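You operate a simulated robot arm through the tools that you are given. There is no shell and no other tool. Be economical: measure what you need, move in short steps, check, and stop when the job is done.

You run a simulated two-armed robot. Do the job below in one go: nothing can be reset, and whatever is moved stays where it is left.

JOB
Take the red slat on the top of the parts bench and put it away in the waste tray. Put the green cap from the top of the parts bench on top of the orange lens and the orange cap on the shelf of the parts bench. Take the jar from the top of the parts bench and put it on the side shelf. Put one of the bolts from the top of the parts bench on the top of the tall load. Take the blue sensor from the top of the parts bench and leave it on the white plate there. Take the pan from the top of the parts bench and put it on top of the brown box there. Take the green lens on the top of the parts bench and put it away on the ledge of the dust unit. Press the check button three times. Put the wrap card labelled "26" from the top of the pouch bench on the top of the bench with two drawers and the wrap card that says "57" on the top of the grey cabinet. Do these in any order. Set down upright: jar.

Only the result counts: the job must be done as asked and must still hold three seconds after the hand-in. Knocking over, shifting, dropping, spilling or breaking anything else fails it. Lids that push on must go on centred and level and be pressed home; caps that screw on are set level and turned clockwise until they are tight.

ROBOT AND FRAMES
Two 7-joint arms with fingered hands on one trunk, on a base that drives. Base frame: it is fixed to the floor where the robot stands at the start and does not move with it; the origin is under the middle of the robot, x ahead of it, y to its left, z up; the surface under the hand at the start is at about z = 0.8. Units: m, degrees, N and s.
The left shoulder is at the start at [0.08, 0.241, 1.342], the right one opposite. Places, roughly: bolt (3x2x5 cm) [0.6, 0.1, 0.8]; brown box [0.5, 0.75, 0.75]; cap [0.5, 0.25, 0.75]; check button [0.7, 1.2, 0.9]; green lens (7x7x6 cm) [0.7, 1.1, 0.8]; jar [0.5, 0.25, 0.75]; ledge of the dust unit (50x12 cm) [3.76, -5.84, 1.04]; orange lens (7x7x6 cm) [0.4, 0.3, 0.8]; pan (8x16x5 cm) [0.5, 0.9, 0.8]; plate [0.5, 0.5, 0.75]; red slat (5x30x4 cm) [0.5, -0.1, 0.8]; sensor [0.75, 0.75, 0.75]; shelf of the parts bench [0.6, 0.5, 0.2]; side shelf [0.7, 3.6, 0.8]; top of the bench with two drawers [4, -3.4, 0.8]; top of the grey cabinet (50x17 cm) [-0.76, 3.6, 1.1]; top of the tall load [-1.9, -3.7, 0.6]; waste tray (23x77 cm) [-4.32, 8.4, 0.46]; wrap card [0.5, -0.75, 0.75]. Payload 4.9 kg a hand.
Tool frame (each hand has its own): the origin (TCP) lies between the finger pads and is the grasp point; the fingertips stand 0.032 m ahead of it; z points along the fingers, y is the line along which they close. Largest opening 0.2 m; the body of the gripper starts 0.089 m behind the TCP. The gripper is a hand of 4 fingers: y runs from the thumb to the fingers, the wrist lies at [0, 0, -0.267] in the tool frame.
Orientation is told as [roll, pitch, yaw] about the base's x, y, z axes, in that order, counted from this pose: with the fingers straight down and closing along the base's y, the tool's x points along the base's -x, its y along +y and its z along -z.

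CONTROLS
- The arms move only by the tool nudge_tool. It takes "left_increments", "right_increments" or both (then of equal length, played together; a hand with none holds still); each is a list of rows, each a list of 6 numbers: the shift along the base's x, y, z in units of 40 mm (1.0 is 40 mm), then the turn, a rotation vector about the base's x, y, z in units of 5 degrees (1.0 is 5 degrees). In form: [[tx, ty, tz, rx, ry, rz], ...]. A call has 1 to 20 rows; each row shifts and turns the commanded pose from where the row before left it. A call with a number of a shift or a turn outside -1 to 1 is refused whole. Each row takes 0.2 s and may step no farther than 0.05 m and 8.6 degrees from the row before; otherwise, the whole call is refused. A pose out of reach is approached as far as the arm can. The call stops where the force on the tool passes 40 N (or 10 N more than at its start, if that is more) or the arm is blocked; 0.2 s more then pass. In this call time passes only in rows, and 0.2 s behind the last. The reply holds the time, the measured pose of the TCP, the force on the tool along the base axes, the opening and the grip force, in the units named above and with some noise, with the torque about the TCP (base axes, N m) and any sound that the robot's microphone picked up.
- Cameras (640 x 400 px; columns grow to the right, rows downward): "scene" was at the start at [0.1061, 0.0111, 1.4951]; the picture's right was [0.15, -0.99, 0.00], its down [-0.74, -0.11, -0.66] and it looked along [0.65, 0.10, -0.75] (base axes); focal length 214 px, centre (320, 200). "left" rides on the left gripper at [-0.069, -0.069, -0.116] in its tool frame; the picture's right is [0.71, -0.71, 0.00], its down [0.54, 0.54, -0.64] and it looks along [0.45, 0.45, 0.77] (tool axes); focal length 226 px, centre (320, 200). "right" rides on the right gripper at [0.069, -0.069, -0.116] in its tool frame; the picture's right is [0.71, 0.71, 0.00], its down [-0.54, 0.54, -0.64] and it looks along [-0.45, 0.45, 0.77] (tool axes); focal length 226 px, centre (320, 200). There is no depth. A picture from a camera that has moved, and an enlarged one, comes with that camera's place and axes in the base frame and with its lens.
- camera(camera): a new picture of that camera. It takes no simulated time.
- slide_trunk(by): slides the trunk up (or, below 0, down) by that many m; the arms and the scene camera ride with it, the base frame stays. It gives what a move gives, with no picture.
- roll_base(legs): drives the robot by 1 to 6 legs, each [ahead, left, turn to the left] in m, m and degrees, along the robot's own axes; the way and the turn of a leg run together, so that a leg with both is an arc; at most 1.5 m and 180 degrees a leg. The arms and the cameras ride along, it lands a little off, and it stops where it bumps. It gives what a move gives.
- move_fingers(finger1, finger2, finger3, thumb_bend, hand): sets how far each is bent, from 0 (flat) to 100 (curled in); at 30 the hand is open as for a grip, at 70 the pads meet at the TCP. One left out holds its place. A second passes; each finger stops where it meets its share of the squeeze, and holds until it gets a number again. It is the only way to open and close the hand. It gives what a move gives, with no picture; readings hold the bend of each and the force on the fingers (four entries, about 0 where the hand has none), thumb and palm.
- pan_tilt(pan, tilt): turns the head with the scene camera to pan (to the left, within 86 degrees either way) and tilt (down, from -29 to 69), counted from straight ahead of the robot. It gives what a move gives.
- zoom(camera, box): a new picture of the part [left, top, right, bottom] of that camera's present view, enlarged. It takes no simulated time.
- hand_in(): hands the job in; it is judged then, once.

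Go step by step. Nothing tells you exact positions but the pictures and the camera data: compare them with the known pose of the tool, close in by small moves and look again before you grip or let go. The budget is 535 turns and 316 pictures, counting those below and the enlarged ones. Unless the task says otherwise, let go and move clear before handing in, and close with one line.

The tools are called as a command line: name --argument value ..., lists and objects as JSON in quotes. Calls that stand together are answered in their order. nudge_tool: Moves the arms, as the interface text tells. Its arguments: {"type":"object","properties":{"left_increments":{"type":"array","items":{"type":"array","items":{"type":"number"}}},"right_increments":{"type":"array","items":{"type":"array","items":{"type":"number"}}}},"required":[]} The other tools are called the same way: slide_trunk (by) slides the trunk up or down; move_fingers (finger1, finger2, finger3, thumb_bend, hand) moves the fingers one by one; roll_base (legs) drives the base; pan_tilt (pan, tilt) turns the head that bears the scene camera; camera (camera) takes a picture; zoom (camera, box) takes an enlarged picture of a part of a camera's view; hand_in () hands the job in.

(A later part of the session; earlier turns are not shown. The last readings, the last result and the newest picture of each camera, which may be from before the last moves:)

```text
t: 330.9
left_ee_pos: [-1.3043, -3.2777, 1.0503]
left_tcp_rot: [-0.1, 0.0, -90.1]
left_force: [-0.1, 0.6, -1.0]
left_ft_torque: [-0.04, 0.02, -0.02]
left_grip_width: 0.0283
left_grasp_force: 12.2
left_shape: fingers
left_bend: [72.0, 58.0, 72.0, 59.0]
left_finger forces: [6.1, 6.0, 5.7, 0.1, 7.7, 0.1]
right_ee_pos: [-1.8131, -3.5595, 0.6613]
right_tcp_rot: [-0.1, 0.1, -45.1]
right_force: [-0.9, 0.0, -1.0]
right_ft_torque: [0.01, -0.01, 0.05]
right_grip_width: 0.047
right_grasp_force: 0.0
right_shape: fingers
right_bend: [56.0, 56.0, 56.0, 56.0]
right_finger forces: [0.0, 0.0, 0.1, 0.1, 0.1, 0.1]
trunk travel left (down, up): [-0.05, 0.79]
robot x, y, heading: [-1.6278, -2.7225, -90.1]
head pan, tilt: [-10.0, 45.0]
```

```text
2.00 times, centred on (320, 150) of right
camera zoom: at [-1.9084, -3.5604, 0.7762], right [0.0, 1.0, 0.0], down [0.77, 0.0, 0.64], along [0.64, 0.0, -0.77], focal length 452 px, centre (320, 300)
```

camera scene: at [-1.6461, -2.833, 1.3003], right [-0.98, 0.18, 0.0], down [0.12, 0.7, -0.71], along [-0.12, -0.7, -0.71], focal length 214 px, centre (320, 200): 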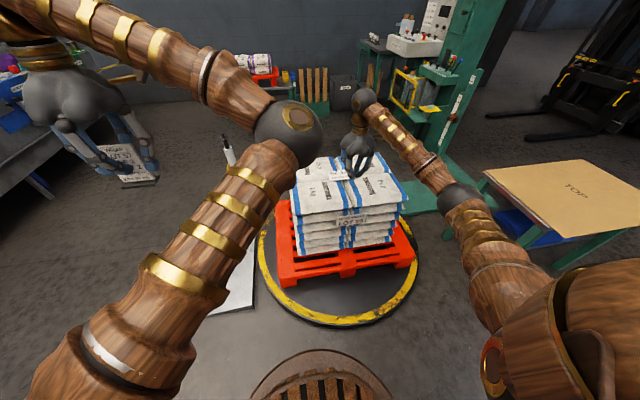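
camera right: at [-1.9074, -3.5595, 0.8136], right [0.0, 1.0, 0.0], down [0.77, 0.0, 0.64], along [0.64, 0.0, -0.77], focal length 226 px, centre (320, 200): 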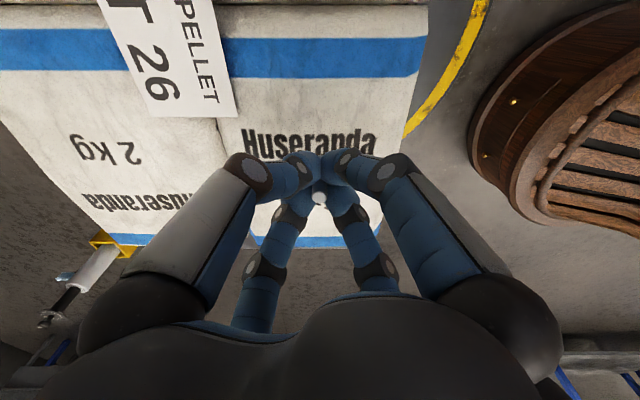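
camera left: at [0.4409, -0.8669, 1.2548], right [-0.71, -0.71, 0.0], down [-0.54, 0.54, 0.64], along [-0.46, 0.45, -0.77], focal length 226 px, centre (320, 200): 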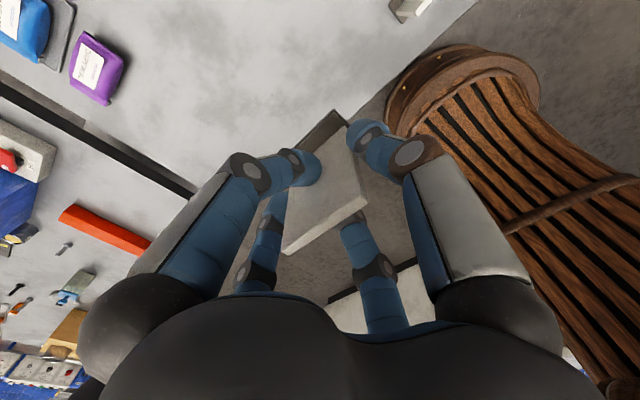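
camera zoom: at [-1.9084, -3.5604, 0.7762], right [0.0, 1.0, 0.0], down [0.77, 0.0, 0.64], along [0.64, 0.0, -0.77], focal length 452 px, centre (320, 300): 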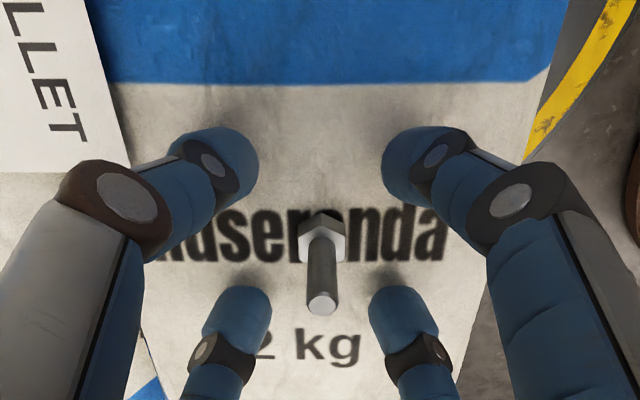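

Bolt stands on the load. Lift, raise the trunk, and drive back to the parts bench for the jar.

nudge_tool --right_increments '[[0, 0, 1, 0, 0, 0], [0, 0, 1, 0, 0, 0], [0, 0, 1, 0, 0, 0], [0, 0, 1, 0, 0, 0], [0, 0, 1, 0, 0, 0], [0, 0.8, 0.5, 0, 0, 0], [0, 0.8, 0.5, 0, 0, 0], [0, 0.8, 0.5, 0, 0, 0], [0, 0.8, 0.5, 0, 0, 0]]'

slide_trunk --by 0.2

zoom --camera "scene" --box '[270, 130, 430, 260]'

roll_base --legs '[[-0.9, 1.1, 0], [-1.0, 0.1, 0], [-0.9, 0, 0], [0, 0, 90]]'

```text
t: 332.9
left_ee_pos: [-1.3054, -3.2772, 1.0499]
left_tcp_rot: [0.0, 0.0, -90.1]
left_force: [-0.2, 0.4, -0.1]
left_ft_torque: [0.0, 0.0, -0.02]
left_grip_width: 0.0285
left_grasp_force: 12.6
left_shape: fingers
left_bend: [72.0, 58.0, 72.0, 59.0]
left_finger forces: [6.1, 6.0, 5.8, 0.1, 7.7, 0.0]
right_ee_pos: [-1.812, -3.4304, 0.9413]
right_tcp_rot: [-0.1, 0.1, -45.1]
right_force: [-0.4, 0.7, 0.4]
right_ft_torque: [-0.01, 0.02, 0.0]
right_grip_width: 0.0473
right_grasp_force: 0.1
right_shape: fingers
right_bend: [56.0, 56.0, 56.0, 56.0]
right_finger forces: [0.0, 0.1, 0.0, 0.0, 0.0, 0.0]
trunk travel left (down, up): [-0.05, 0.79]
robot x, y, heading: [-1.6283, -2.7215, -90.2]
head pan, tilt: [-10.0, 45.0]
```

```text
t: 335.1
left_ee_pos: [-1.3047, -3.2792, 1.2503]
left_tcp_rot: [0.1, 0.1, -90.1]
left_force: [-0.3, -0.1, -0.9]
left_ft_torque: [-0.02, 0.01, -0.06]
left_grip_width: 0.0284
left_grasp_force: 12.2
left_shape: fingers
left_bend: [72.0, 58.0, 72.0, 59.0]
left_finger forces: [6.2, 6.1, 5.7, 0.0, 7.7, 0.0]
right_ee_pos: [-1.8134, -3.4319, 1.1396]
right_tcp_rot: [-0.1, 0.1, -45.1]
right_force: [0.4, 0.0, -0.7]
right_ft_torque: [0.02, -0.02, 0.02]
right_grip_width: 0.0468
right_grasp_force: 0.1
right_shape: fingers
right_bend: [56.0, 56.0, 56.0, 56.0]
right_finger forces: [0.0, 0.0, 0.0, 0.0, 0.0, 0.0]
trunk travel left (down, up): [-0.25, 0.59]
robot x, y, heading: [-1.6317, -2.722, -90.3]
head pan, tilt: [-10.0, 45.0]
```

```text
3.08 times, centred on (350, 195) of scene
camera zoom: at [-1.6459, -2.8325, 1.5002], right [-0.98, 0.18, 0.0], down [0.12, 0.7, -0.71], along [-0.12, -0.7, -0.71], focal length 660 px, centre (228, 215)
```

zoom: 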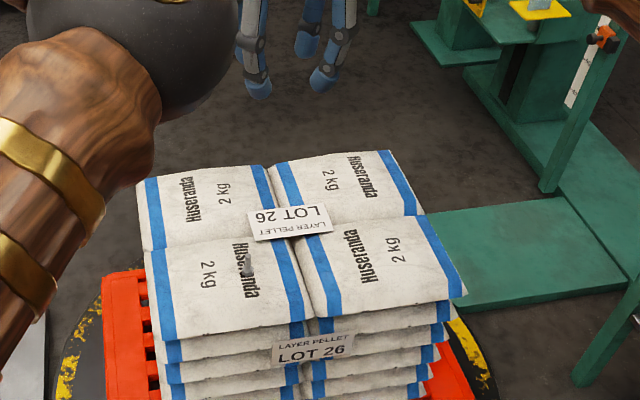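

```text
t: 355.1
left_ee_pos: [0.2031, 0.3725, 1.2494]
left_tcp_rot: [-0.1, 0.1, -3.2]
left_force: [-0.3, -0.4, 0.0]
left_ft_torque: [-0.01, -0.02, 0.0]
left_grip_width: 0.0283
left_grasp_force: 12.0
left_shape: fingers
left_bend: [72.0, 58.0, 72.0, 59.0]
left_finger forces: [5.8, 6.0, 5.3, 0.1, 7.5, 0.1]
right_ee_pos: [0.3302, -0.1441, 1.1396]
right_tcp_rot: [-0.1, 0.1, 41.9]
right_force: [0.4, 0.6, 0.4]
right_ft_torque: [-0.01, -0.02, 0.02]
right_grip_width: 0.047
right_grasp_force: 0.0
right_shape: fingers
right_bend: [56.0, 56.0, 56.0, 56.0]
right_finger forces: [0.0, 0.0, 0.1, 0.1, 0.1, 0.1]
trunk travel left (down, up): [-0.25, 0.59]
robot x, y, heading: [-0.3724, 0.08, -3.5]
head pan, tilt: [-10.0, 45.0]
```

roll_base --legs '[[0.22, 0.42, 3.5]]'

nudge_tool --right_increments '[[0, 0, 0, 0, 0, -1], [0, 0, 0, 0, 0, -1], [0, 0, 0, 0, 0, -1], [0, 0, 0, 0, 0, -1], [0, 0, 0, 0, 0, -1], [0, 0, 0, 0, 0, -1], [0, 0, 0, 0, 0, -1], [0, 0, 0, 0, 0, -1], [0, 0, 0, 0, 0, -1]]'

camera --camera "right"

pan_tilt --pan -15 --tilt 50

zoom --camera "scene" --box '[250, 130, 410, 250]'

```text
t: 357.9
left_ee_pos: [0.4125, 0.8184, 1.251]
left_tcp_rot: [-0.1, 0.0, 0.5]
left_force: [0.0, 0.0, -1.0]
left_ft_torque: [0.01, -0.01, 0.01]
left_grip_width: 0.0282
left_grasp_force: 12.4
left_shape: fingers
left_bend: [72.0, 58.0, 72.0, 59.0]
left_finger forces: [5.9, 5.9, 5.2, 0.0, 7.4, 0.0]
right_ee_pos: [0.5743, 0.3119, 1.1405]
right_tcp_rot: [-0.1, 0.2, 45.5]
right_force: [-0.1, -0.7, -0.4]
right_ft_torque: [0.0, -0.03, -0.02]
right_grip_width: 0.047
right_grasp_force: 0.1
right_shape: fingers
right_bend: [56.0, 56.0, 56.0, 56.0]
right_finger forces: [0.0, 0.1, 0.0, 0.0, 0.0, 0.0]
trunk travel left (down, up): [-0.25, 0.59]
robot x, y, heading: [-0.1378, 0.4899, 0.6]
head pan, tilt: [-10.0, 45.0]
```

```text
t: 359.9
left_ee_pos: [0.4148, 0.8184, 1.2497]
left_tcp_rot: [0.0, -0.1, 0.4]
left_force: [-0.6, -0.4, -1.2]
left_ft_torque: [-0.01, 0.01, 0.03]
left_grip_width: 0.0283
left_grasp_force: 12.3
left_shape: fingers
left_bend: [72.0, 58.0, 72.0, 59.0]
left_finger forces: [5.9, 6.0, 5.2, 0.1, 7.6, 0.1]
right_ee_pos: [0.5732, 0.312, 1.14]
right_tcp_rot: [-0.1, 0.0, 0.4]
right_force: [1.0, -0.4, 0.3]
right_ft_torque: [0.01, 0.0, -0.02]
right_grip_width: 0.0471
right_grasp_force: 0.1
right_shape: fingers
right_bend: [56.0, 56.0, 56.0, 56.0]
right_finger forces: [0.1, 0.0, 0.0, 0.0, 0.1, 0.1]
trunk travel left (down, up): [-0.25, 0.59]
robot x, y, heading: [-0.1374, 0.487, 0.6]
head pan, tilt: [-10.0, 45.0]
```

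```text
170 pictures are left
camera right: at [0.506, 0.2421, 1.2565], right [-0.71, 0.7, 0.0], down [0.54, 0.55, 0.64], along [0.45, 0.46, -0.77], focal length 226 px, centre (320, 200)
```

right: 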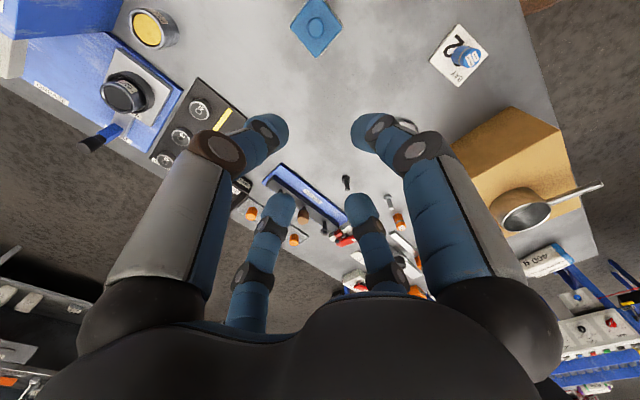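

```text
t: 360.6
left_ee_pos: [0.4131, 0.8184, 1.25]
left_tcp_rot: [0.0, -0.1, 0.5]
left_force: [-0.1, 0.0, -0.6]
left_ft_torque: [-0.02, -0.01, -0.03]
left_grip_width: 0.0282
left_grasp_force: 12.7
left_shape: fingers
left_bend: [72.0, 58.0, 72.0, 59.0]
left_finger forces: [5.9, 6.0, 5.3, 0.0, 7.6, 0.0]
right_ee_pos: [0.5731, 0.3117, 1.1404]
right_tcp_rot: [-0.1, 0.1, 0.7]
right_force: [-0.7, -0.8, -0.6]
right_ft_torque: [0.01, -0.01, -0.01]
right_grip_width: 0.047
right_grasp_force: 0.0
right_shape: fingers
right_bend: [56.0, 56.0, 56.0, 56.0]
right_finger forces: [0.0, 0.0, 0.1, 0.0, 0.0, 0.0]
trunk travel left (down, up): [-0.25, 0.59]
robot x, y, heading: [-0.1415, 0.4918, 0.7]
head pan, tilt: [-15.0, 50.0]
```

```text
3.33 times, centred on (330, 190) of scene
camera zoom: at [-0.0361, 0.4676, 1.4934], right [-0.25, -0.97, 0.0], down [-0.74, 0.19, -0.64], along [0.62, -0.16, -0.77], focal length 715 px, centre (287, 233)
```

zoom: 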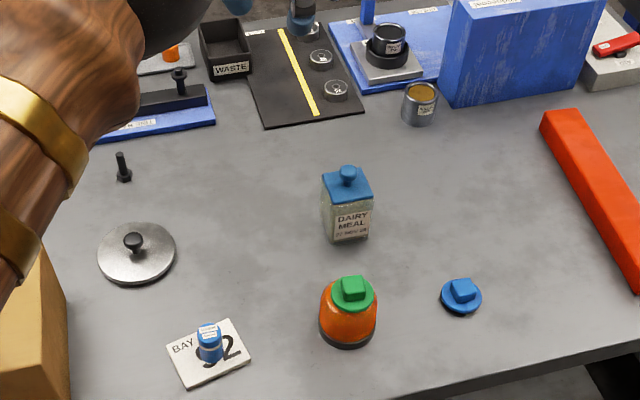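

The jar is at (0.522,0.250), lid top z≈0.87, aligned with the axes. I'll grip the body on all four sides.

move_fingers --hand "right" --finger1 42 --finger2 42 --finger3 42 --thumb_bend 42

nudge_tool --right_increments '[[-0.43, -0.52, -0.5, 0, 0, 0], [-0.43, -0.52, -0.5, 0, 0, 0], [-0.43, -0.52, -0.5, 0, 0, 0], [0, 0, -1, 0, 0, 0], [0, 0, -1, 0, 0, 0]]'

camera --camera "right"

```text
t: 361.6
left_ee_pos: [0.413, 0.8189, 1.2493]
left_tcp_rot: [-0.2, 0.0, 0.5]
left_force: [0.0, 1.0, -1.0]
left_ft_torque: [0.0, 0.0, 0.01]
left_grip_width: 0.0279
left_grasp_force: 12.5
left_shape: fingers
left_bend: [72.0, 58.0, 72.0, 59.0]
left_finger forces: [5.9, 5.9, 5.3, 0.0, 7.5, 0.1]
right_ee_pos: [0.5732, 0.3111, 1.1393]
right_tcp_rot: [-0.1, 0.0, 0.4]
right_force: [0.4, 0.1, 0.3]
right_ft_torque: [-0.01, -0.03, 0.01]
right_grip_width: 0.0977
right_grasp_force: 0.1
right_shape: fingers
right_bend: [42.0, 42.0, 42.0, 42.0]
right_finger forces: [0.1, 0.0, 0.1, 0.1, 0.1, 0.1]
trunk travel left (down, up): [-0.25, 0.59]
robot x, y, heading: [-0.1414, 0.4875, 0.7]
head pan, tilt: [-15.0, 50.0]
```

```text
t: 362.8
left_ee_pos: [0.4153, 0.8165, 1.2503]
left_tcp_rot: [0.0, 0.2, 0.5]
left_force: [0.4, -0.3, -0.3]
left_ft_torque: [0.03, 0.02, -0.01]
left_grip_width: 0.0281
left_grasp_force: 12.1
left_shape: fingers
left_bend: [72.0, 58.0, 72.0, 59.0]
left_finger forces: [5.9, 6.0, 5.2, 0.0, 7.5, 0.0]
right_ee_pos: [0.5246, 0.2497, 1.0008]
right_tcp_rot: [0.0, 0.1, 0.6]
right_force: [-0.1, -0.2, -0.5]
right_ft_torque: [-0.02, 0.0, 0.0]
right_grip_width: 0.0978
right_grasp_force: 0.1
right_shape: fingers
right_bend: [42.0, 42.0, 42.0, 42.0]
right_finger forces: [0.1, 0.0, 0.1, 0.0, 0.1, 0.0]
trunk travel left (down, up): [-0.25, 0.59]
robot x, y, heading: [-0.1453, 0.4855, 0.5]
head pan, tilt: [-15.0, 50.0]
```

```text
168 pictures are left
camera right: at [0.4575, 0.1807, 1.1171], right [-0.71, 0.7, 0.0], down [0.54, 0.55, 0.64], along [0.45, 0.46, -0.77], focal length 226 px, centre (320, 200)
```

right: 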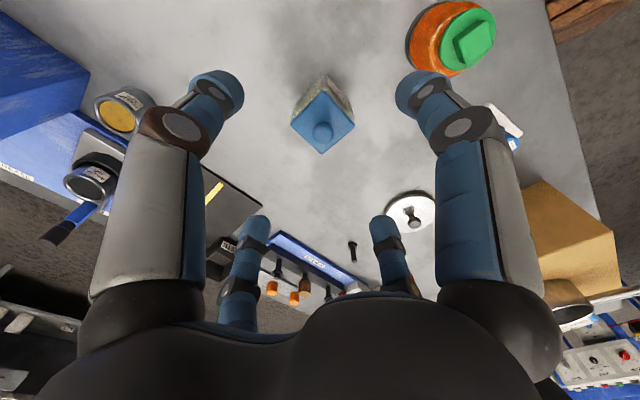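

nudge_tool --right_increments '[[-0.03, 0.03, -1, 0, 0, 0], [0, 0, -1, 0, 0, 0], [0, 0, -1, 0, 0, 0]]'

camera --camera "right"

```text
t: 363.6
left_ee_pos: [0.4141, 0.8193, 1.2492]
left_tcp_rot: [0.1, 0.0, 0.5]
left_force: [-0.2, 0.1, 0.4]
left_ft_torque: [0.02, -0.02, 0.03]
left_grip_width: 0.028
left_grasp_force: 12.0
left_shape: fingers
left_bend: [72.0, 58.0, 72.0, 59.0]
left_finger forces: [5.9, 5.9, 5.2, 0.0, 7.5, 0.1]
right_ee_pos: [0.5205, 0.2505, 0.8815]
right_tcp_rot: [-0.2, 0.1, 0.5]
right_force: [0.4, 0.0, 0.5]
right_ft_torque: [0.01, -0.01, 0.0]
right_grip_width: 0.0981
right_grasp_force: 0.1
right_shape: fingers
right_bend: [42.0, 42.0, 42.0, 42.0]
right_finger forces: [0.0, 0.0, 0.0, 0.0, 0.0, 0.0]
trunk travel left (down, up): [-0.25, 0.59]
robot x, y, heading: [-0.1379, 0.4877, 0.3]
head pan, tilt: [-15.0, 50.0]
```

```text
167 pictures are left
camera right: at [0.453, 0.1813, 0.9976], right [-0.71, 0.7, 0.0], down [0.54, 0.55, 0.64], along [0.45, 0.46, -0.77], focal length 226 px, centre (320, 200)
```

right: 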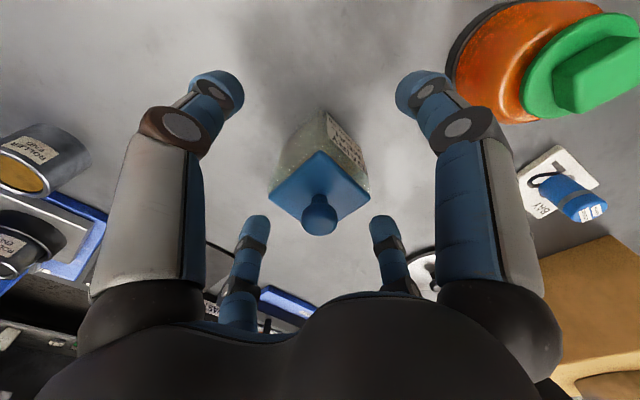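

nudge_tool --right_increments '[[0.04, 0, -0.75, 0, 0, 0]]'

move_fingers --hand "right" --finger1 66 --finger2 66 --finger3 66 --thumb_bend 66

camera --camera "right"

```text
t: 364.0
left_ee_pos: [0.4131, 0.8184, 1.2507]
left_tcp_rot: [0.1, 0.0, 0.5]
left_force: [-0.2, -0.3, 0.0]
left_ft_torque: [0.0, 0.03, 0.0]
left_grip_width: 0.028
left_grasp_force: 13.0
left_shape: fingers
left_bend: [72.0, 58.0, 72.0, 59.0]
left_finger forces: [5.9, 6.1, 5.2, 0.1, 7.4, 0.0]
right_ee_pos: [0.5225, 0.2493, 0.8505]
right_tcp_rot: [-0.1, 0.2, 0.6]
right_force: [0.2, 0.4, 0.4]
right_ft_torque: [0.03, 0.0, -0.02]
right_grip_width: 0.0982
right_grasp_force: 0.0
right_shape: fingers
right_bend: [42.0, 42.0, 42.0, 42.0]
right_finger forces: [0.0, 0.0, 0.0, 0.1, 0.0, 0.0]
trunk travel left (down, up): [-0.25, 0.59]
robot x, y, heading: [-0.1398, 0.4876, 0.6]
head pan, tilt: [-15.0, 50.0]
```

```text
t: 365.0
left_ee_pos: [0.4124, 0.8185, 1.2501]
left_tcp_rot: [-0.1, 0.1, 0.5]
left_force: [-0.5, -0.7, -1.1]
left_ft_torque: [0.01, 0.02, 0.0]
left_grip_width: 0.028
left_grasp_force: 12.3
left_shape: fingers
left_bend: [72.0, 58.0, 72.0, 59.0]
left_finger forces: [5.9, 6.0, 5.2, 0.0, 7.5, 0.0]
right_ee_pos: [0.5212, 0.2498, 0.851]
right_tcp_rot: [-0.1, 0.1, 0.5]
right_force: [0.2, -1.4, 2.2]
right_ft_torque: [0.02, -0.03, -0.02]
right_grip_width: 0.0352
right_grasp_force: 16.3
right_shape: fingers
right_bend: [60.0, 60.0, 61.0, 62.0]
right_finger forces: [6.5, 7.6, 6.6, 0.1, 11.0, 0.1]
trunk travel left (down, up): [-0.25, 0.59]
robot x, y, heading: [-0.1418, 0.4874, 0.3]
head pan, tilt: [-15.0, 50.0]
```

```text
166 pictures are left
camera right: at [0.4543, 0.1808, 0.9671], right [-0.71, 0.7, 0.0], down [0.54, 0.55, 0.64], along [0.45, 0.46, -0.77], focal length 226 px, centre (320, 200)
```

right: 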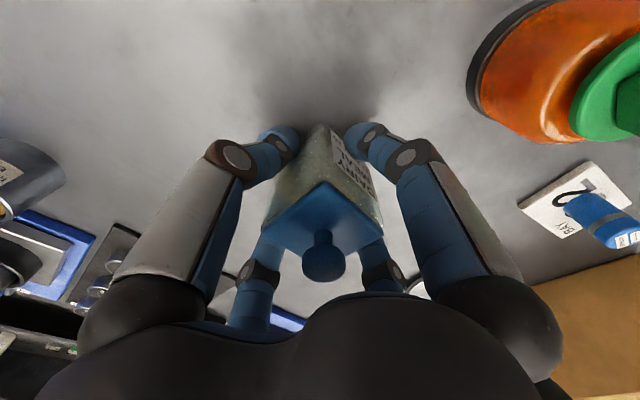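

nudge_tool --right_increments '[[0, 0, 0.5, 0, 0, 0], [0, 0, 1, 0, 0, 0], [0, 0, 1, 0, 0, 0], [0, 0, 1, 0, 0, 0], [0, 0, 1, 0, 0, 0], [-0.5, 0, 1, 0, 0, 0], [-0.5, 0, 1, 0, 0, 0], [-0.5, 0, 1, 0, 0, 0]]'

camera --camera "right"

roll_base --legs '[[-0.3, 0, 0], [0, 0, 89.5], [0.7, 0, 0]]'

pan_tilt --pan 0 --tilt 25

camera --camera "scene"

```text
t: 366.8
left_ee_pos: [0.4125, 0.8192, 1.2504]
left_tcp_rot: [-0.1, -0.1, 0.5]
left_force: [-0.4, 0.4, -0.3]
left_ft_torque: [0.0, -0.03, 0.02]
left_grip_width: 0.028
left_grasp_force: 12.2
left_shape: fingers
left_bend: [72.0, 58.0, 72.0, 59.0]
left_finger forces: [5.9, 5.9, 5.2, 0.1, 7.5, 0.0]
right_ee_pos: [0.4599, 0.2524, 1.1507]
right_tcp_rot: [-0.1, 0.1, 0.7]
right_force: [-0.5, 0.1, -2.1]
right_ft_torque: [0.0, -0.04, 0.01]
right_grip_width: 0.0352
right_grasp_force: 14.9
right_shape: fingers
right_bend: [60.0, 60.0, 61.0, 62.0]
right_finger forces: [6.3, 7.6, 6.1, 0.0, 10.1, 0.0]
trunk travel left (down, up): [-0.25, 0.59]
robot x, y, heading: [-0.1389, 0.4837, 0.3]
head pan, tilt: [-15.0, 50.0]
```

```text
165 pictures are left
camera right: at [0.3924, 0.1823, 1.2669], right [-0.71, 0.7, 0.0], down [0.54, 0.55, 0.64], along [0.45, 0.46, -0.77], focal length 226 px, centre (320, 200)
```

right: 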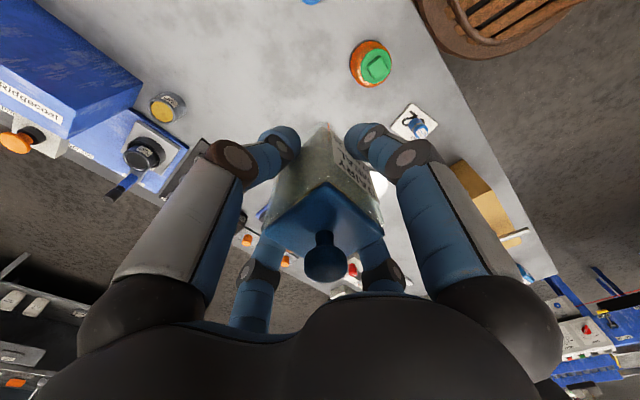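

```text
t: 376.2
left_ee_pos: [-0.8163, 1.729, 1.2494]
left_tcp_rot: [-0.1, 0.1, 92.0]
left_force: [0.4, -0.1, 0.1]
left_ft_torque: [-0.01, 0.0, 0.0]
left_grip_width: 0.0277
left_grasp_force: 11.6
left_shape: fingers
left_bend: [72.0, 58.0, 72.0, 59.0]
left_finger forces: [5.5, 5.9, 4.8, 0.0, 7.4, 0.0]
right_ee_pos: [-0.2508, 1.7917, 1.1502]
right_tcp_rot: [-0.1, 0.1, 92.1]
right_force: [-0.6, -0.1, -2.5]
right_ft_torque: [0.03, -0.01, 0.0]
right_grip_width: 0.0348
right_grasp_force: 14.5
right_shape: fingers
right_bend: [60.0, 60.0, 61.0, 62.0]
right_finger forces: [5.9, 7.3, 6.1, 0.1, 10.1, 0.0]
trunk travel left (down, up): [-0.25, 0.59]
robot x, y, heading: [-0.4716, 1.1869, 92.1]
head pan, tilt: [-15.0, 50.0]
```

```text
t: 377.1
left_ee_pos: [-0.8172, 1.7287, 1.2504]
left_tcp_rot: [0.0, 0.0, 92.0]
left_force: [0.1, 0.3, -0.4]
left_ft_torque: [0.0, -0.03, 0.02]
left_grip_width: 0.028
left_grasp_force: 11.7
left_shape: fingers
left_bend: [72.0, 58.0, 72.0, 59.0]
left_finger forces: [5.6, 5.9, 4.9, 0.1, 7.3, 0.0]
right_ee_pos: [-0.251, 1.7915, 1.1492]
right_tcp_rot: [-0.1, 0.1, 92.1]
right_force: [-0.2, -0.3, -2.5]
right_ft_torque: [0.05, 0.0, -0.01]
right_grip_width: 0.0348
right_grasp_force: 14.3
right_shape: fingers
right_bend: [60.0, 60.0, 61.0, 62.0]
right_finger forces: [6.0, 7.4, 6.1, 0.0, 10.0, 0.1]
trunk travel left (down, up): [-0.25, 0.59]
robot x, y, heading: [-0.4732, 1.1856, 92.4]
head pan, tilt: [0.0, 25.0]
```

```text
164 pictures are left
camera scene: at [-0.4764, 1.307, 1.5308], right [1.0, 0.04, 0.0], down [0.01, -0.42, -0.91], along [-0.03, 0.91, -0.42], focal length 214 px, centre (320, 200)
```

scene: 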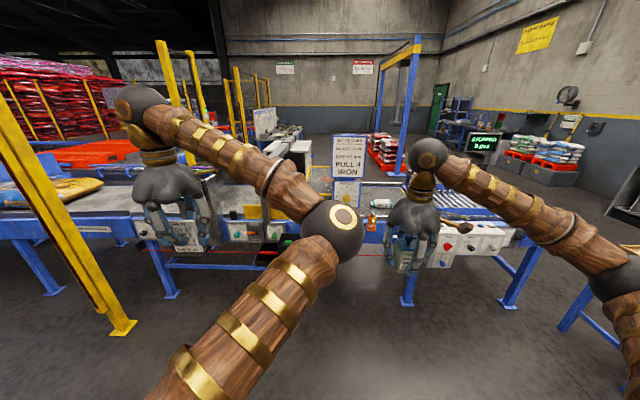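

nudge_tool --left_increments '[[-0.9, -0.3, 0, 0, 0, 0], [-0.9, -0.3, 0, 0, 0, 0], [-0.9, -0.3, 0, 0, 0, 0], [-0.9, -0.3, 0, 0, 0, 0], [-0.9, -0.3, 0, 0, 0, 0], [-0.9, -0.3, 0, 0, 0, 0], [-0.9, -0.3, 0, 0, 0, 0]]' --right_increments '[[0.9, -0.3, 0, 0, 0, 0], [0.9, -0.3, 0, 0, 0, 0], [0.9, -0.3, 0, 0, 0, 0], [0.9, -0.3, 0, 0, 0, 0], [0.9, -0.3, 0, 0, 0, 0], [0.9, -0.3, 0, 0, 0, 0], [0.9, -0.3, 0, 0, 0, 0]]'

slide_trunk --by 0.4

pan_tilt --pan -5 --tilt 35

camera --camera "scene"

```text
t: 378.7
left_ee_pos: [-1.0699, 1.645, 1.249]
left_tcp_rot: [-0.1, 0.0, 92.0]
left_force: [-0.3, -0.7, 0.5]
left_ft_torque: [0.0, -0.04, 0.02]
left_grip_width: 0.0278
left_grasp_force: 11.8
left_shape: fingers
left_bend: [72.0, 58.0, 72.0, 59.0]
left_finger forces: [5.5, 6.0, 4.8, 0.1, 7.4, 0.0]
right_ee_pos: [0.0021, 1.705, 1.1514]
right_tcp_rot: [-0.2, 0.1, 92.1]
right_force: [0.5, -0.3, -1.0]
right_ft_torque: [-0.01, -0.04, -0.02]
right_grip_width: 0.0348
right_grasp_force: 15.2
right_shape: fingers
right_bend: [60.0, 60.0, 61.0, 62.0]
right_finger forces: [5.9, 7.5, 6.1, 0.0, 10.1, 0.0]
trunk travel left (down, up): [-0.25, 0.59]
robot x, y, heading: [-0.4678, 1.1848, 92.2]
head pan, tilt: [0.0, 25.0]
```

```text
t: 382.5
left_ee_pos: [-1.0681, 1.6454, 1.6487]
left_tcp_rot: [-0.1, 0.0, 92.0]
left_force: [-0.2, 0.2, -0.7]
left_ft_torque: [-0.02, 0.02, -0.01]
left_grip_width: 0.0277
left_grasp_force: 11.5
left_shape: fingers
left_bend: [72.0, 58.0, 72.0, 59.0]
left_finger forces: [5.6, 6.0, 4.8, 0.1, 7.3, 0.1]
right_ee_pos: [0.0025, 1.7083, 1.5509]
right_tcp_rot: [-0.2, 0.1, 92.1]
right_force: [-0.1, 0.4, -2.3]
right_ft_torque: [0.02, 0.0, -0.03]
right_grip_width: 0.0349
right_grasp_force: 14.5
right_shape: fingers
right_bend: [60.0, 60.0, 61.0, 62.0]
right_finger forces: [5.9, 7.5, 6.1, 0.1, 10.1, 0.0]
trunk travel left (down, up): [-0.65, 0.19]
robot x, y, heading: [-0.4712, 1.1915, 92.0]
head pan, tilt: [0.0, 25.0]
```

```text
t: 383.2
left_ee_pos: [-1.068, 1.6462, 1.6477]
left_tcp_rot: [0.0, 0.0, 92.0]
left_force: [-0.8, -0.4, -0.4]
left_ft_torque: [0.0, 0.01, 0.0]
left_grip_width: 0.028
left_grasp_force: 11.9
left_shape: fingers
left_bend: [72.0, 58.0, 72.0, 59.0]
left_finger forces: [5.6, 6.0, 4.9, 0.0, 7.5, 0.1]
right_ee_pos: [0.0023, 1.708, 1.5488]
right_tcp_rot: [-0.1, 0.1, 92.1]
right_force: [0.0, 0.5, -1.7]
right_ft_torque: [0.0, -0.01, 0.01]
right_grip_width: 0.0348
right_grasp_force: 14.4
right_shape: fingers
right_bend: [60.0, 60.0, 61.0, 62.0]
right_finger forces: [5.9, 7.6, 6.1, 0.0, 10.1, 0.0]
trunk travel left (down, up): [-0.65, 0.19]
robot x, y, heading: [-0.4709, 1.1849, 92.1]
head pan, tilt: [-5.0, 35.0]
```

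```text
163 pictures are left
camera scene: at [-0.4685, 1.3032, 1.9152], right [1.0, -0.05, 0.0], down [-0.03, -0.57, -0.82], along [0.04, 0.82, -0.57], focal length 214 px, centre (320, 200)
```

scene: 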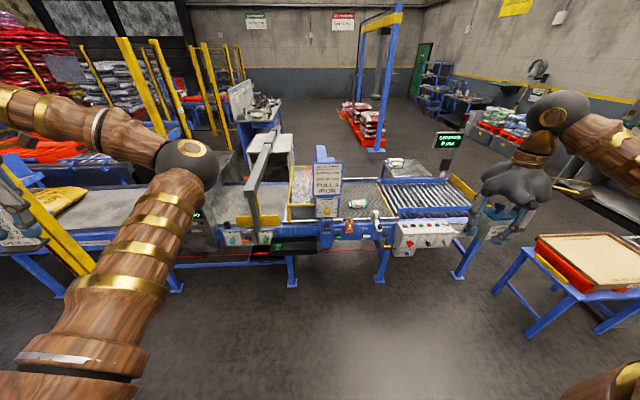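

zoom --camera "scene" --box '[180, 110, 490, 270]'

```text
2.06 times, centred on (335, 190) of scene
camera zoom: at [-0.4685, 1.3032, 1.9152], right [1.0, -0.05, 0.0], down [-0.03, -0.57, -0.82], along [0.04, 0.82, -0.57], focal length 443 px, centre (289, 221)
```

zoom: 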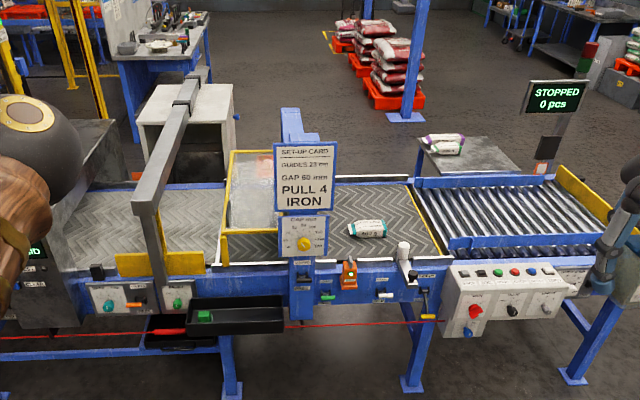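

The cabinet and side shelf stand behind the conveyor, so I must go around. I check the gap between the parts bench end and the sandbox table.

pan_tilt --pan -65 --tilt 45

camera --camera "scene"

```text
t: 384.5
left_ee_pos: [-1.0691, 1.6466, 1.6472]
left_tcp_rot: [0.0, 0.0, 92.0]
left_force: [-0.6, -0.6, -0.4]
left_ft_torque: [0.02, -0.02, -0.02]
left_grip_width: 0.0277
left_grasp_force: 11.7
left_shape: fingers
left_bend: [72.0, 58.0, 72.0, 59.0]
left_finger forces: [5.6, 6.1, 4.7, 0.0, 7.4, 0.0]
right_ee_pos: [0.0023, 1.7082, 1.5497]
right_tcp_rot: [-0.1, 0.1, 92.0]
right_force: [0.2, -0.6, -2.2]
right_ft_torque: [0.01, 0.0, 0.0]
right_grip_width: 0.0349
right_grasp_force: 15.0
right_shape: fingers
right_bend: [60.0, 60.0, 61.0, 62.0]
right_finger forces: [5.9, 7.4, 6.1, 0.0, 10.0, 0.1]
trunk travel left (down, up): [-0.65, 0.19]
robot x, y, heading: [-0.4693, 1.184, 91.9]
head pan, tilt: [-65.0, 45.0]
```

```text
161 pictures are left
camera scene: at [-0.4007, 1.2523, 1.9003], right [0.46, -0.89, 0.0], down [-0.63, -0.32, -0.71], along [0.63, 0.32, -0.71], focal length 214 px, centre (320, 200)
```

scene: 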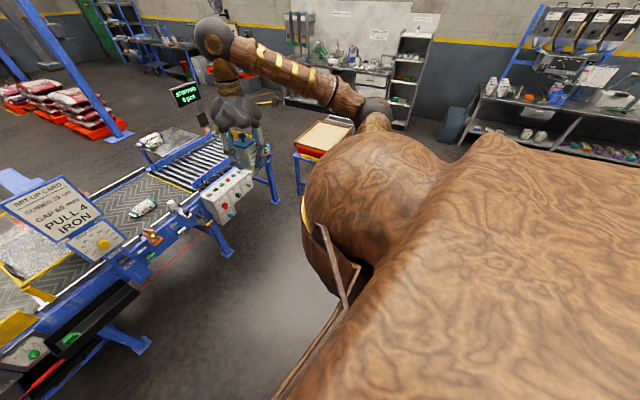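

roll_base --legs '[[0, 0, -62]]'

pan_tilt --pan 0 --tilt 40

camera --camera "scene"

```text
t: 387.7
left_ee_pos: [-0.3277, 1.9275, 1.6492]
left_tcp_rot: [-0.1, 0.0, 28.8]
left_force: [0.2, 0.0, -0.7]
left_ft_torque: [-0.02, -0.01, -0.01]
left_grip_width: 0.0277
left_grasp_force: 11.3
left_shape: fingers
left_bend: [72.0, 58.0, 72.0, 59.0]
left_finger forces: [5.7, 5.8, 4.8, 0.1, 7.0, 0.0]
right_ee_pos: [0.2088, 0.9987, 1.5494]
right_tcp_rot: [-0.1, 0.1, 28.7]
right_force: [-0.6, -0.4, -1.6]
right_ft_torque: [-0.03, 0.01, -0.01]
right_grip_width: 0.0345
right_grasp_force: 14.6
right_shape: fingers
right_bend: [60.0, 60.0, 61.0, 62.0]
right_finger forces: [5.7, 6.9, 5.9, 0.1, 9.8, 0.1]
trunk travel left (down, up): [-0.65, 0.19]
robot x, y, heading: [-0.4683, 1.1884, 28.9]
head pan, tilt: [-65.0, 45.0]
```

```text
t: 389.1
left_ee_pos: [-0.3273, 1.9274, 1.6483]
left_tcp_rot: [-0.1, 0.0, 28.8]
left_force: [-0.2, -1.0, 0.0]
left_ft_torque: [0.01, 0.02, 0.01]
left_grip_width: 0.0275
left_grasp_force: 11.3
left_shape: fingers
left_bend: [72.0, 58.0, 72.0, 59.0]
left_finger forces: [5.7, 5.8, 4.6, 0.0, 7.0, 0.0]
right_ee_pos: [0.2096, 0.9974, 1.5504]
right_tcp_rot: [-0.1, 0.1, 28.8]
right_force: [-0.1, -0.3, -2.3]
right_ft_torque: [-0.03, -0.01, 0.0]
right_grip_width: 0.0345
right_grasp_force: 14.3
right_shape: fingers
right_bend: [60.0, 60.0, 61.0, 62.0]
right_finger forces: [5.7, 6.9, 6.0, 0.1, 9.8, 0.1]
trunk travel left (down, up): [-0.65, 0.19]
robot x, y, heading: [-0.4717, 1.1857, 28.8]
head pan, tilt: [0.0, 40.0]
```

```text
160 pictures are left
camera scene: at [-0.3707, 1.2403, 1.9076], right [0.48, -0.88, 0.0], down [-0.56, -0.31, -0.77], along [0.67, 0.37, -0.64], focal length 214 px, centre (320, 200)
```

scene: 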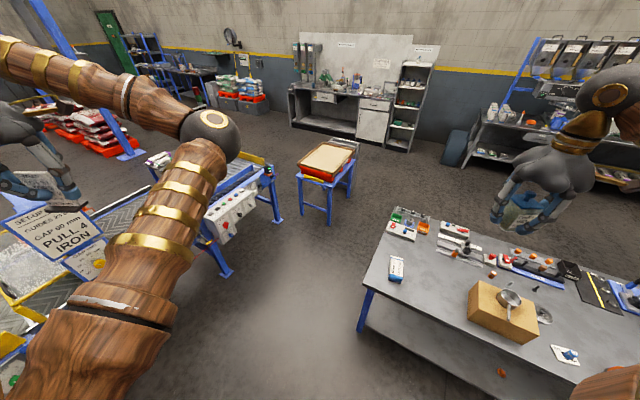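

The bench corner (0.99,1.34) and table corner (1.27,2.0) leave a ~0.72 m diagonal gap. I approach it and look more precisely.

roll_base --legs '[[0.38, 0.69, 0], [0.7, -0.385, 0], [0, 0, -51.8]]'

pan_tilt --pan 0 --tilt 55

camera --camera "scene"

```text
t: 399.5
left_ee_pos: [0.9922, 2.2968, 1.6465]
left_tcp_rot: [-0.1, 0.0, -24.8]
left_force: [0.3, 0.3, -0.9]
left_ft_torque: [-0.02, 0.01, 0.01]
left_grip_width: 0.0276
left_grasp_force: 11.7
left_shape: fingers
left_bend: [72.0, 58.0, 72.0, 59.0]
left_finger forces: [5.4, 5.9, 4.6, 0.0, 6.9, 0.0]
right_ee_pos: [0.5671, 1.3138, 1.5501]
right_tcp_rot: [-0.2, 0.1, -24.7]
right_force: [-0.7, 0.9, -1.9]
right_ft_torque: [-0.02, 0.04, 0.01]
right_grip_width: 0.0344
right_grasp_force: 14.6
right_shape: fingers
right_bend: [60.0, 60.0, 61.0, 62.0]
right_finger forces: [5.6, 6.6, 6.0, 0.0, 9.6, 0.0]
trunk travel left (down, up): [-0.65, 0.19]
robot x, y, heading: [0.3131, 1.9699, -24.7]
head pan, tilt: [0.0, 40.0]
```

```text
t: 400.3
left_ee_pos: [0.9934, 2.2975, 1.6479]
left_tcp_rot: [-0.1, 0.1, -24.7]
left_force: [0.0, 0.8, -0.6]
left_ft_torque: [0.0, -0.03, 0.02]
left_grip_width: 0.0274
left_grasp_force: 11.6
left_shape: fingers
left_bend: [72.0, 58.0, 72.0, 59.0]
left_finger forces: [5.5, 5.8, 4.6, 0.0, 6.9, 0.1]
right_ee_pos: [0.5664, 1.313, 1.5495]
right_tcp_rot: [-0.2, 0.1, -24.6]
right_force: [0.1, 0.7, -2.0]
right_ft_torque: [-0.03, 0.02, 0.0]
right_grip_width: 0.0344
right_grasp_force: 13.9
right_shape: fingers
right_bend: [60.0, 60.0, 61.0, 62.0]
right_finger forces: [5.6, 6.5, 6.1, 0.0, 9.6, 0.1]
trunk travel left (down, up): [-0.65, 0.19]
robot x, y, heading: [0.3099, 1.9697, -24.6]
head pan, tilt: [0.0, 55.0]
```

```text
159 pictures are left
camera scene: at [0.404, 1.9265, 1.8869], right [-0.42, -0.91, 0.0], down [-0.74, 0.34, -0.57], along [0.52, -0.24, -0.82], focal length 214 px, centre (320, 200)
```

scene: 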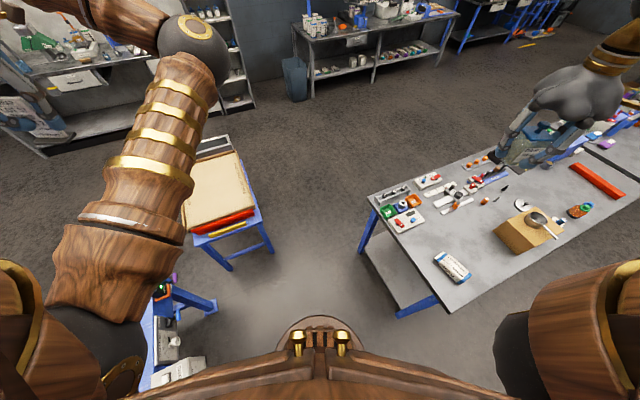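

Gap is about 0.75 m between (0.98,1.30) and (1.27,2.0); I'm aligned with its centre line. Go in two legs.

roll_base --legs '[[0.85, 0.048, 0]]'

camera --camera "scene"

```text
t: 404.7
left_ee_pos: [1.761, 1.9886, 1.649]
left_tcp_rot: [-0.1, -0.1, -25.0]
left_force: [-0.9, -1.1, -0.3]
left_ft_torque: [-0.02, -0.03, 0.01]
left_grip_width: 0.0275
left_grasp_force: 11.5
left_shape: fingers
left_bend: [72.0, 58.0, 72.0, 59.0]
left_finger forces: [5.5, 5.8, 4.6, 0.1, 7.0, 0.0]
right_ee_pos: [1.3288, 1.0079, 1.5509]
right_tcp_rot: [-0.2, -0.1, -25.0]
right_force: [-0.6, 0.0, -2.3]
right_ft_torque: [0.0, -0.01, 0.01]
right_grip_width: 0.0345
right_grasp_force: 13.8
right_shape: fingers
right_bend: [60.0, 60.0, 61.0, 62.0]
right_finger forces: [5.6, 6.6, 5.9, 0.0, 9.7, 0.0]
trunk travel left (down, up): [-0.65, 0.19]
robot x, y, heading: [1.0859, 1.6653, -25.0]
head pan, tilt: [0.0, 55.0]
```

```text
158 pictures are left
camera scene: at [1.1701, 1.6229, 1.8871], right [-0.42, -0.91, 0.0], down [-0.74, 0.35, -0.57], along [0.52, -0.24, -0.82], focal length 214 px, centre (320, 200)
```

scene: 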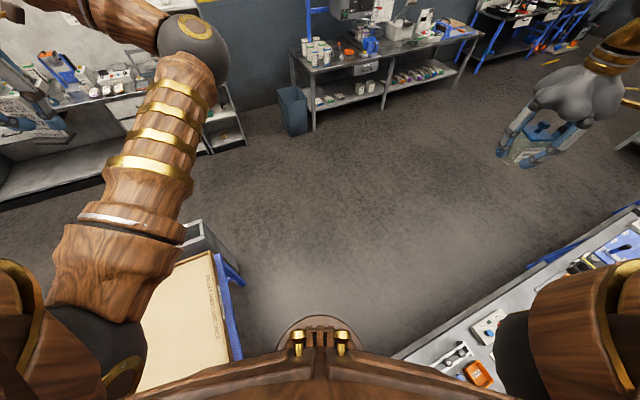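

roll_base --legs '[[0.7, 0.03, 0], [0, 0, 115], [0, -0.7, 0], [1.45, 0, 0]]'

pan_tilt --pan 35 --tilt 35

camera --camera "scene"

```text
t: 423.4
left_ee_pos: [1.8864, 3.2994, 1.6489]
left_tcp_rot: [-0.1, 0.0, 89.3]
left_force: [-0.2, 0.7, -0.2]
left_ft_torque: [0.06, 0.0, 0.01]
left_grip_width: 0.0269
left_grasp_force: 11.0
left_shape: fingers
left_bend: [72.0, 58.0, 72.0, 59.0]
left_finger forces: [5.3, 5.5, 4.4, 0.0, 6.5, 0.0]
right_ee_pos: [2.9605, 3.3074, 1.5503]
right_tcp_rot: [-0.2, 0.2, 89.3]
right_force: [0.0, -0.7, -3.0]
right_ft_torque: [-0.01, 0.03, 0.0]
right_grip_width: 0.0341
right_grasp_force: 13.3
right_shape: fingers
right_bend: [60.0, 60.0, 61.0, 62.0]
right_finger forces: [5.5, 6.1, 5.9, 0.0, 9.4, 0.1]
trunk travel left (down, up): [-0.65, 0.19]
robot x, y, heading: [2.4637, 2.8078, 89.1]
head pan, tilt: [0.0, 55.0]
```

```text
t: 424.4
left_ee_pos: [1.8863, 3.3005, 1.6475]
left_tcp_rot: [-0.2, -0.1, 89.2]
left_force: [-0.1, 0.4, -0.2]
left_ft_torque: [0.01, 0.0, 0.03]
left_grip_width: 0.0267
left_grasp_force: 10.8
left_shape: fingers
left_bend: [72.0, 58.0, 72.0, 59.0]
left_finger forces: [5.4, 5.6, 4.4, 0.1, 6.6, 0.0]
right_ee_pos: [2.9597, 3.3078, 1.5497]
right_tcp_rot: [-0.1, 0.2, 89.2]
right_force: [0.1, 0.6, -2.4]
right_ft_torque: [-0.02, 0.0, -0.06]
right_grip_width: 0.0339
right_grasp_force: 13.8
right_shape: fingers
right_bend: [60.0, 60.0, 61.0, 62.0]
right_finger forces: [5.4, 6.3, 5.9, 0.0, 9.3, 0.0]
trunk travel left (down, up): [-0.65, 0.19]
robot x, y, heading: [2.4592, 2.8104, 89.4]
head pan, tilt: [35.0, 35.0]
```

```text
157 pictures are left
camera scene: at [2.4099, 2.9134, 1.9151], right [0.83, 0.56, 0.0], down [0.32, -0.48, -0.82], along [-0.46, 0.68, -0.57], focal length 214 px, centre (320, 200)
```

scene: 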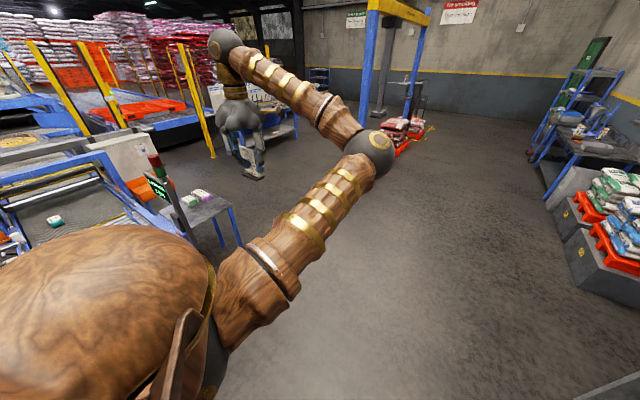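

roll_base --legs '[[0, 0, 90], [0.5, -0.5, 0]]'

pan_tilt --pan -5 --tilt 45

camera --camera "scene"

```text
t: 432.1
left_ee_pos: [1.4795, 2.7466, 1.648]
left_tcp_rot: [-0.1, 0.1, 178.6]
left_force: [0.3, -0.8, -0.8]
left_ft_torque: [0.05, 0.04, -0.02]
left_grip_width: 0.0265
left_grasp_force: 10.4
left_shape: fingers
left_bend: [72.0, 58.0, 72.0, 59.0]
left_finger forces: [5.3, 5.6, 4.1, 0.1, 6.2, 0.1]
right_ee_pos: [1.4818, 3.8199, 1.5516]
right_tcp_rot: [-0.1, 0.1, 178.6]
right_force: [-1.0, -0.2, -2.7]
right_ft_torque: [0.03, -0.02, 0.01]
right_grip_width: 0.0338
right_grasp_force: 12.9
right_shape: fingers
right_bend: [61.0, 60.0, 61.0, 62.0]
right_finger forces: [5.2, 6.1, 5.9, 0.0, 9.2, 0.1]
trunk travel left (down, up): [-0.65, 0.19]
robot x, y, heading: [1.9775, 3.3195, 178.7]
head pan, tilt: [35.0, 35.0]
```

```text
t: 433.1
left_ee_pos: [1.4795, 2.7481, 1.6496]
left_tcp_rot: [0.0, -0.1, 178.8]
left_force: [-0.3, 0.0, -0.4]
left_ft_torque: [-0.05, 0.0, -0.02]
left_grip_width: 0.0264
left_grasp_force: 10.4
left_shape: fingers
left_bend: [72.0, 58.0, 72.0, 59.0]
left_finger forces: [5.4, 5.6, 4.2, 0.0, 6.4, 0.0]
right_ee_pos: [1.4804, 3.8218, 1.5482]
right_tcp_rot: [-0.1, 0.0, 178.6]
right_force: [-0.3, -0.1, -2.4]
right_ft_torque: [0.02, -0.05, 0.0]
right_grip_width: 0.0338
right_grasp_force: 13.3
right_shape: fingers
right_bend: [61.0, 60.0, 61.0, 62.0]
right_finger forces: [5.2, 6.0, 6.0, 0.1, 9.3, 0.0]
trunk travel left (down, up): [-0.65, 0.19]
robot x, y, heading: [1.9722, 3.3165, 178.7]
head pan, tilt: [-5.0, 45.0]
```

```text
156 pictures are left
camera scene: at [1.8605, 3.3279, 1.9003], right [0.11, 0.99, 0.0], down [0.7, -0.08, -0.71], along [-0.7, 0.08, -0.71], focal length 214 px, centre (320, 200)
```

scene: 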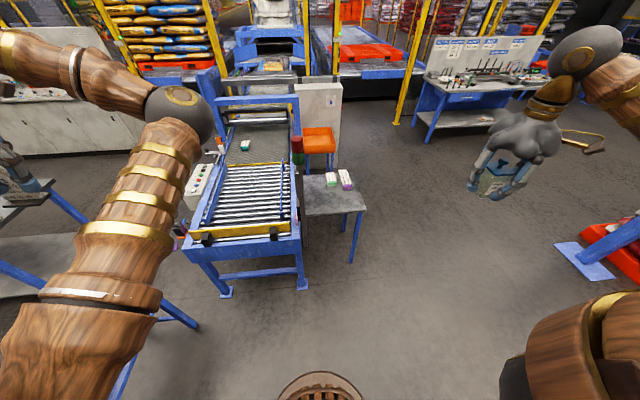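

zoom --camera "scene" --box '[200, 60, 400, 240]'

```text
2.22 times, centred on (300, 150) of scene
camera zoom: at [1.8605, 3.3279, 1.9003], right [0.11, 0.99, 0.0], down [0.7, -0.08, -0.71], along [-0.7, 0.08, -0.71], focal length 477 px, centre (364, 311)
```

zoom: 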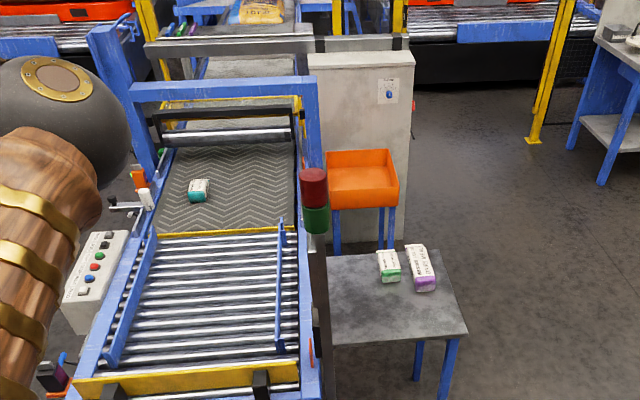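

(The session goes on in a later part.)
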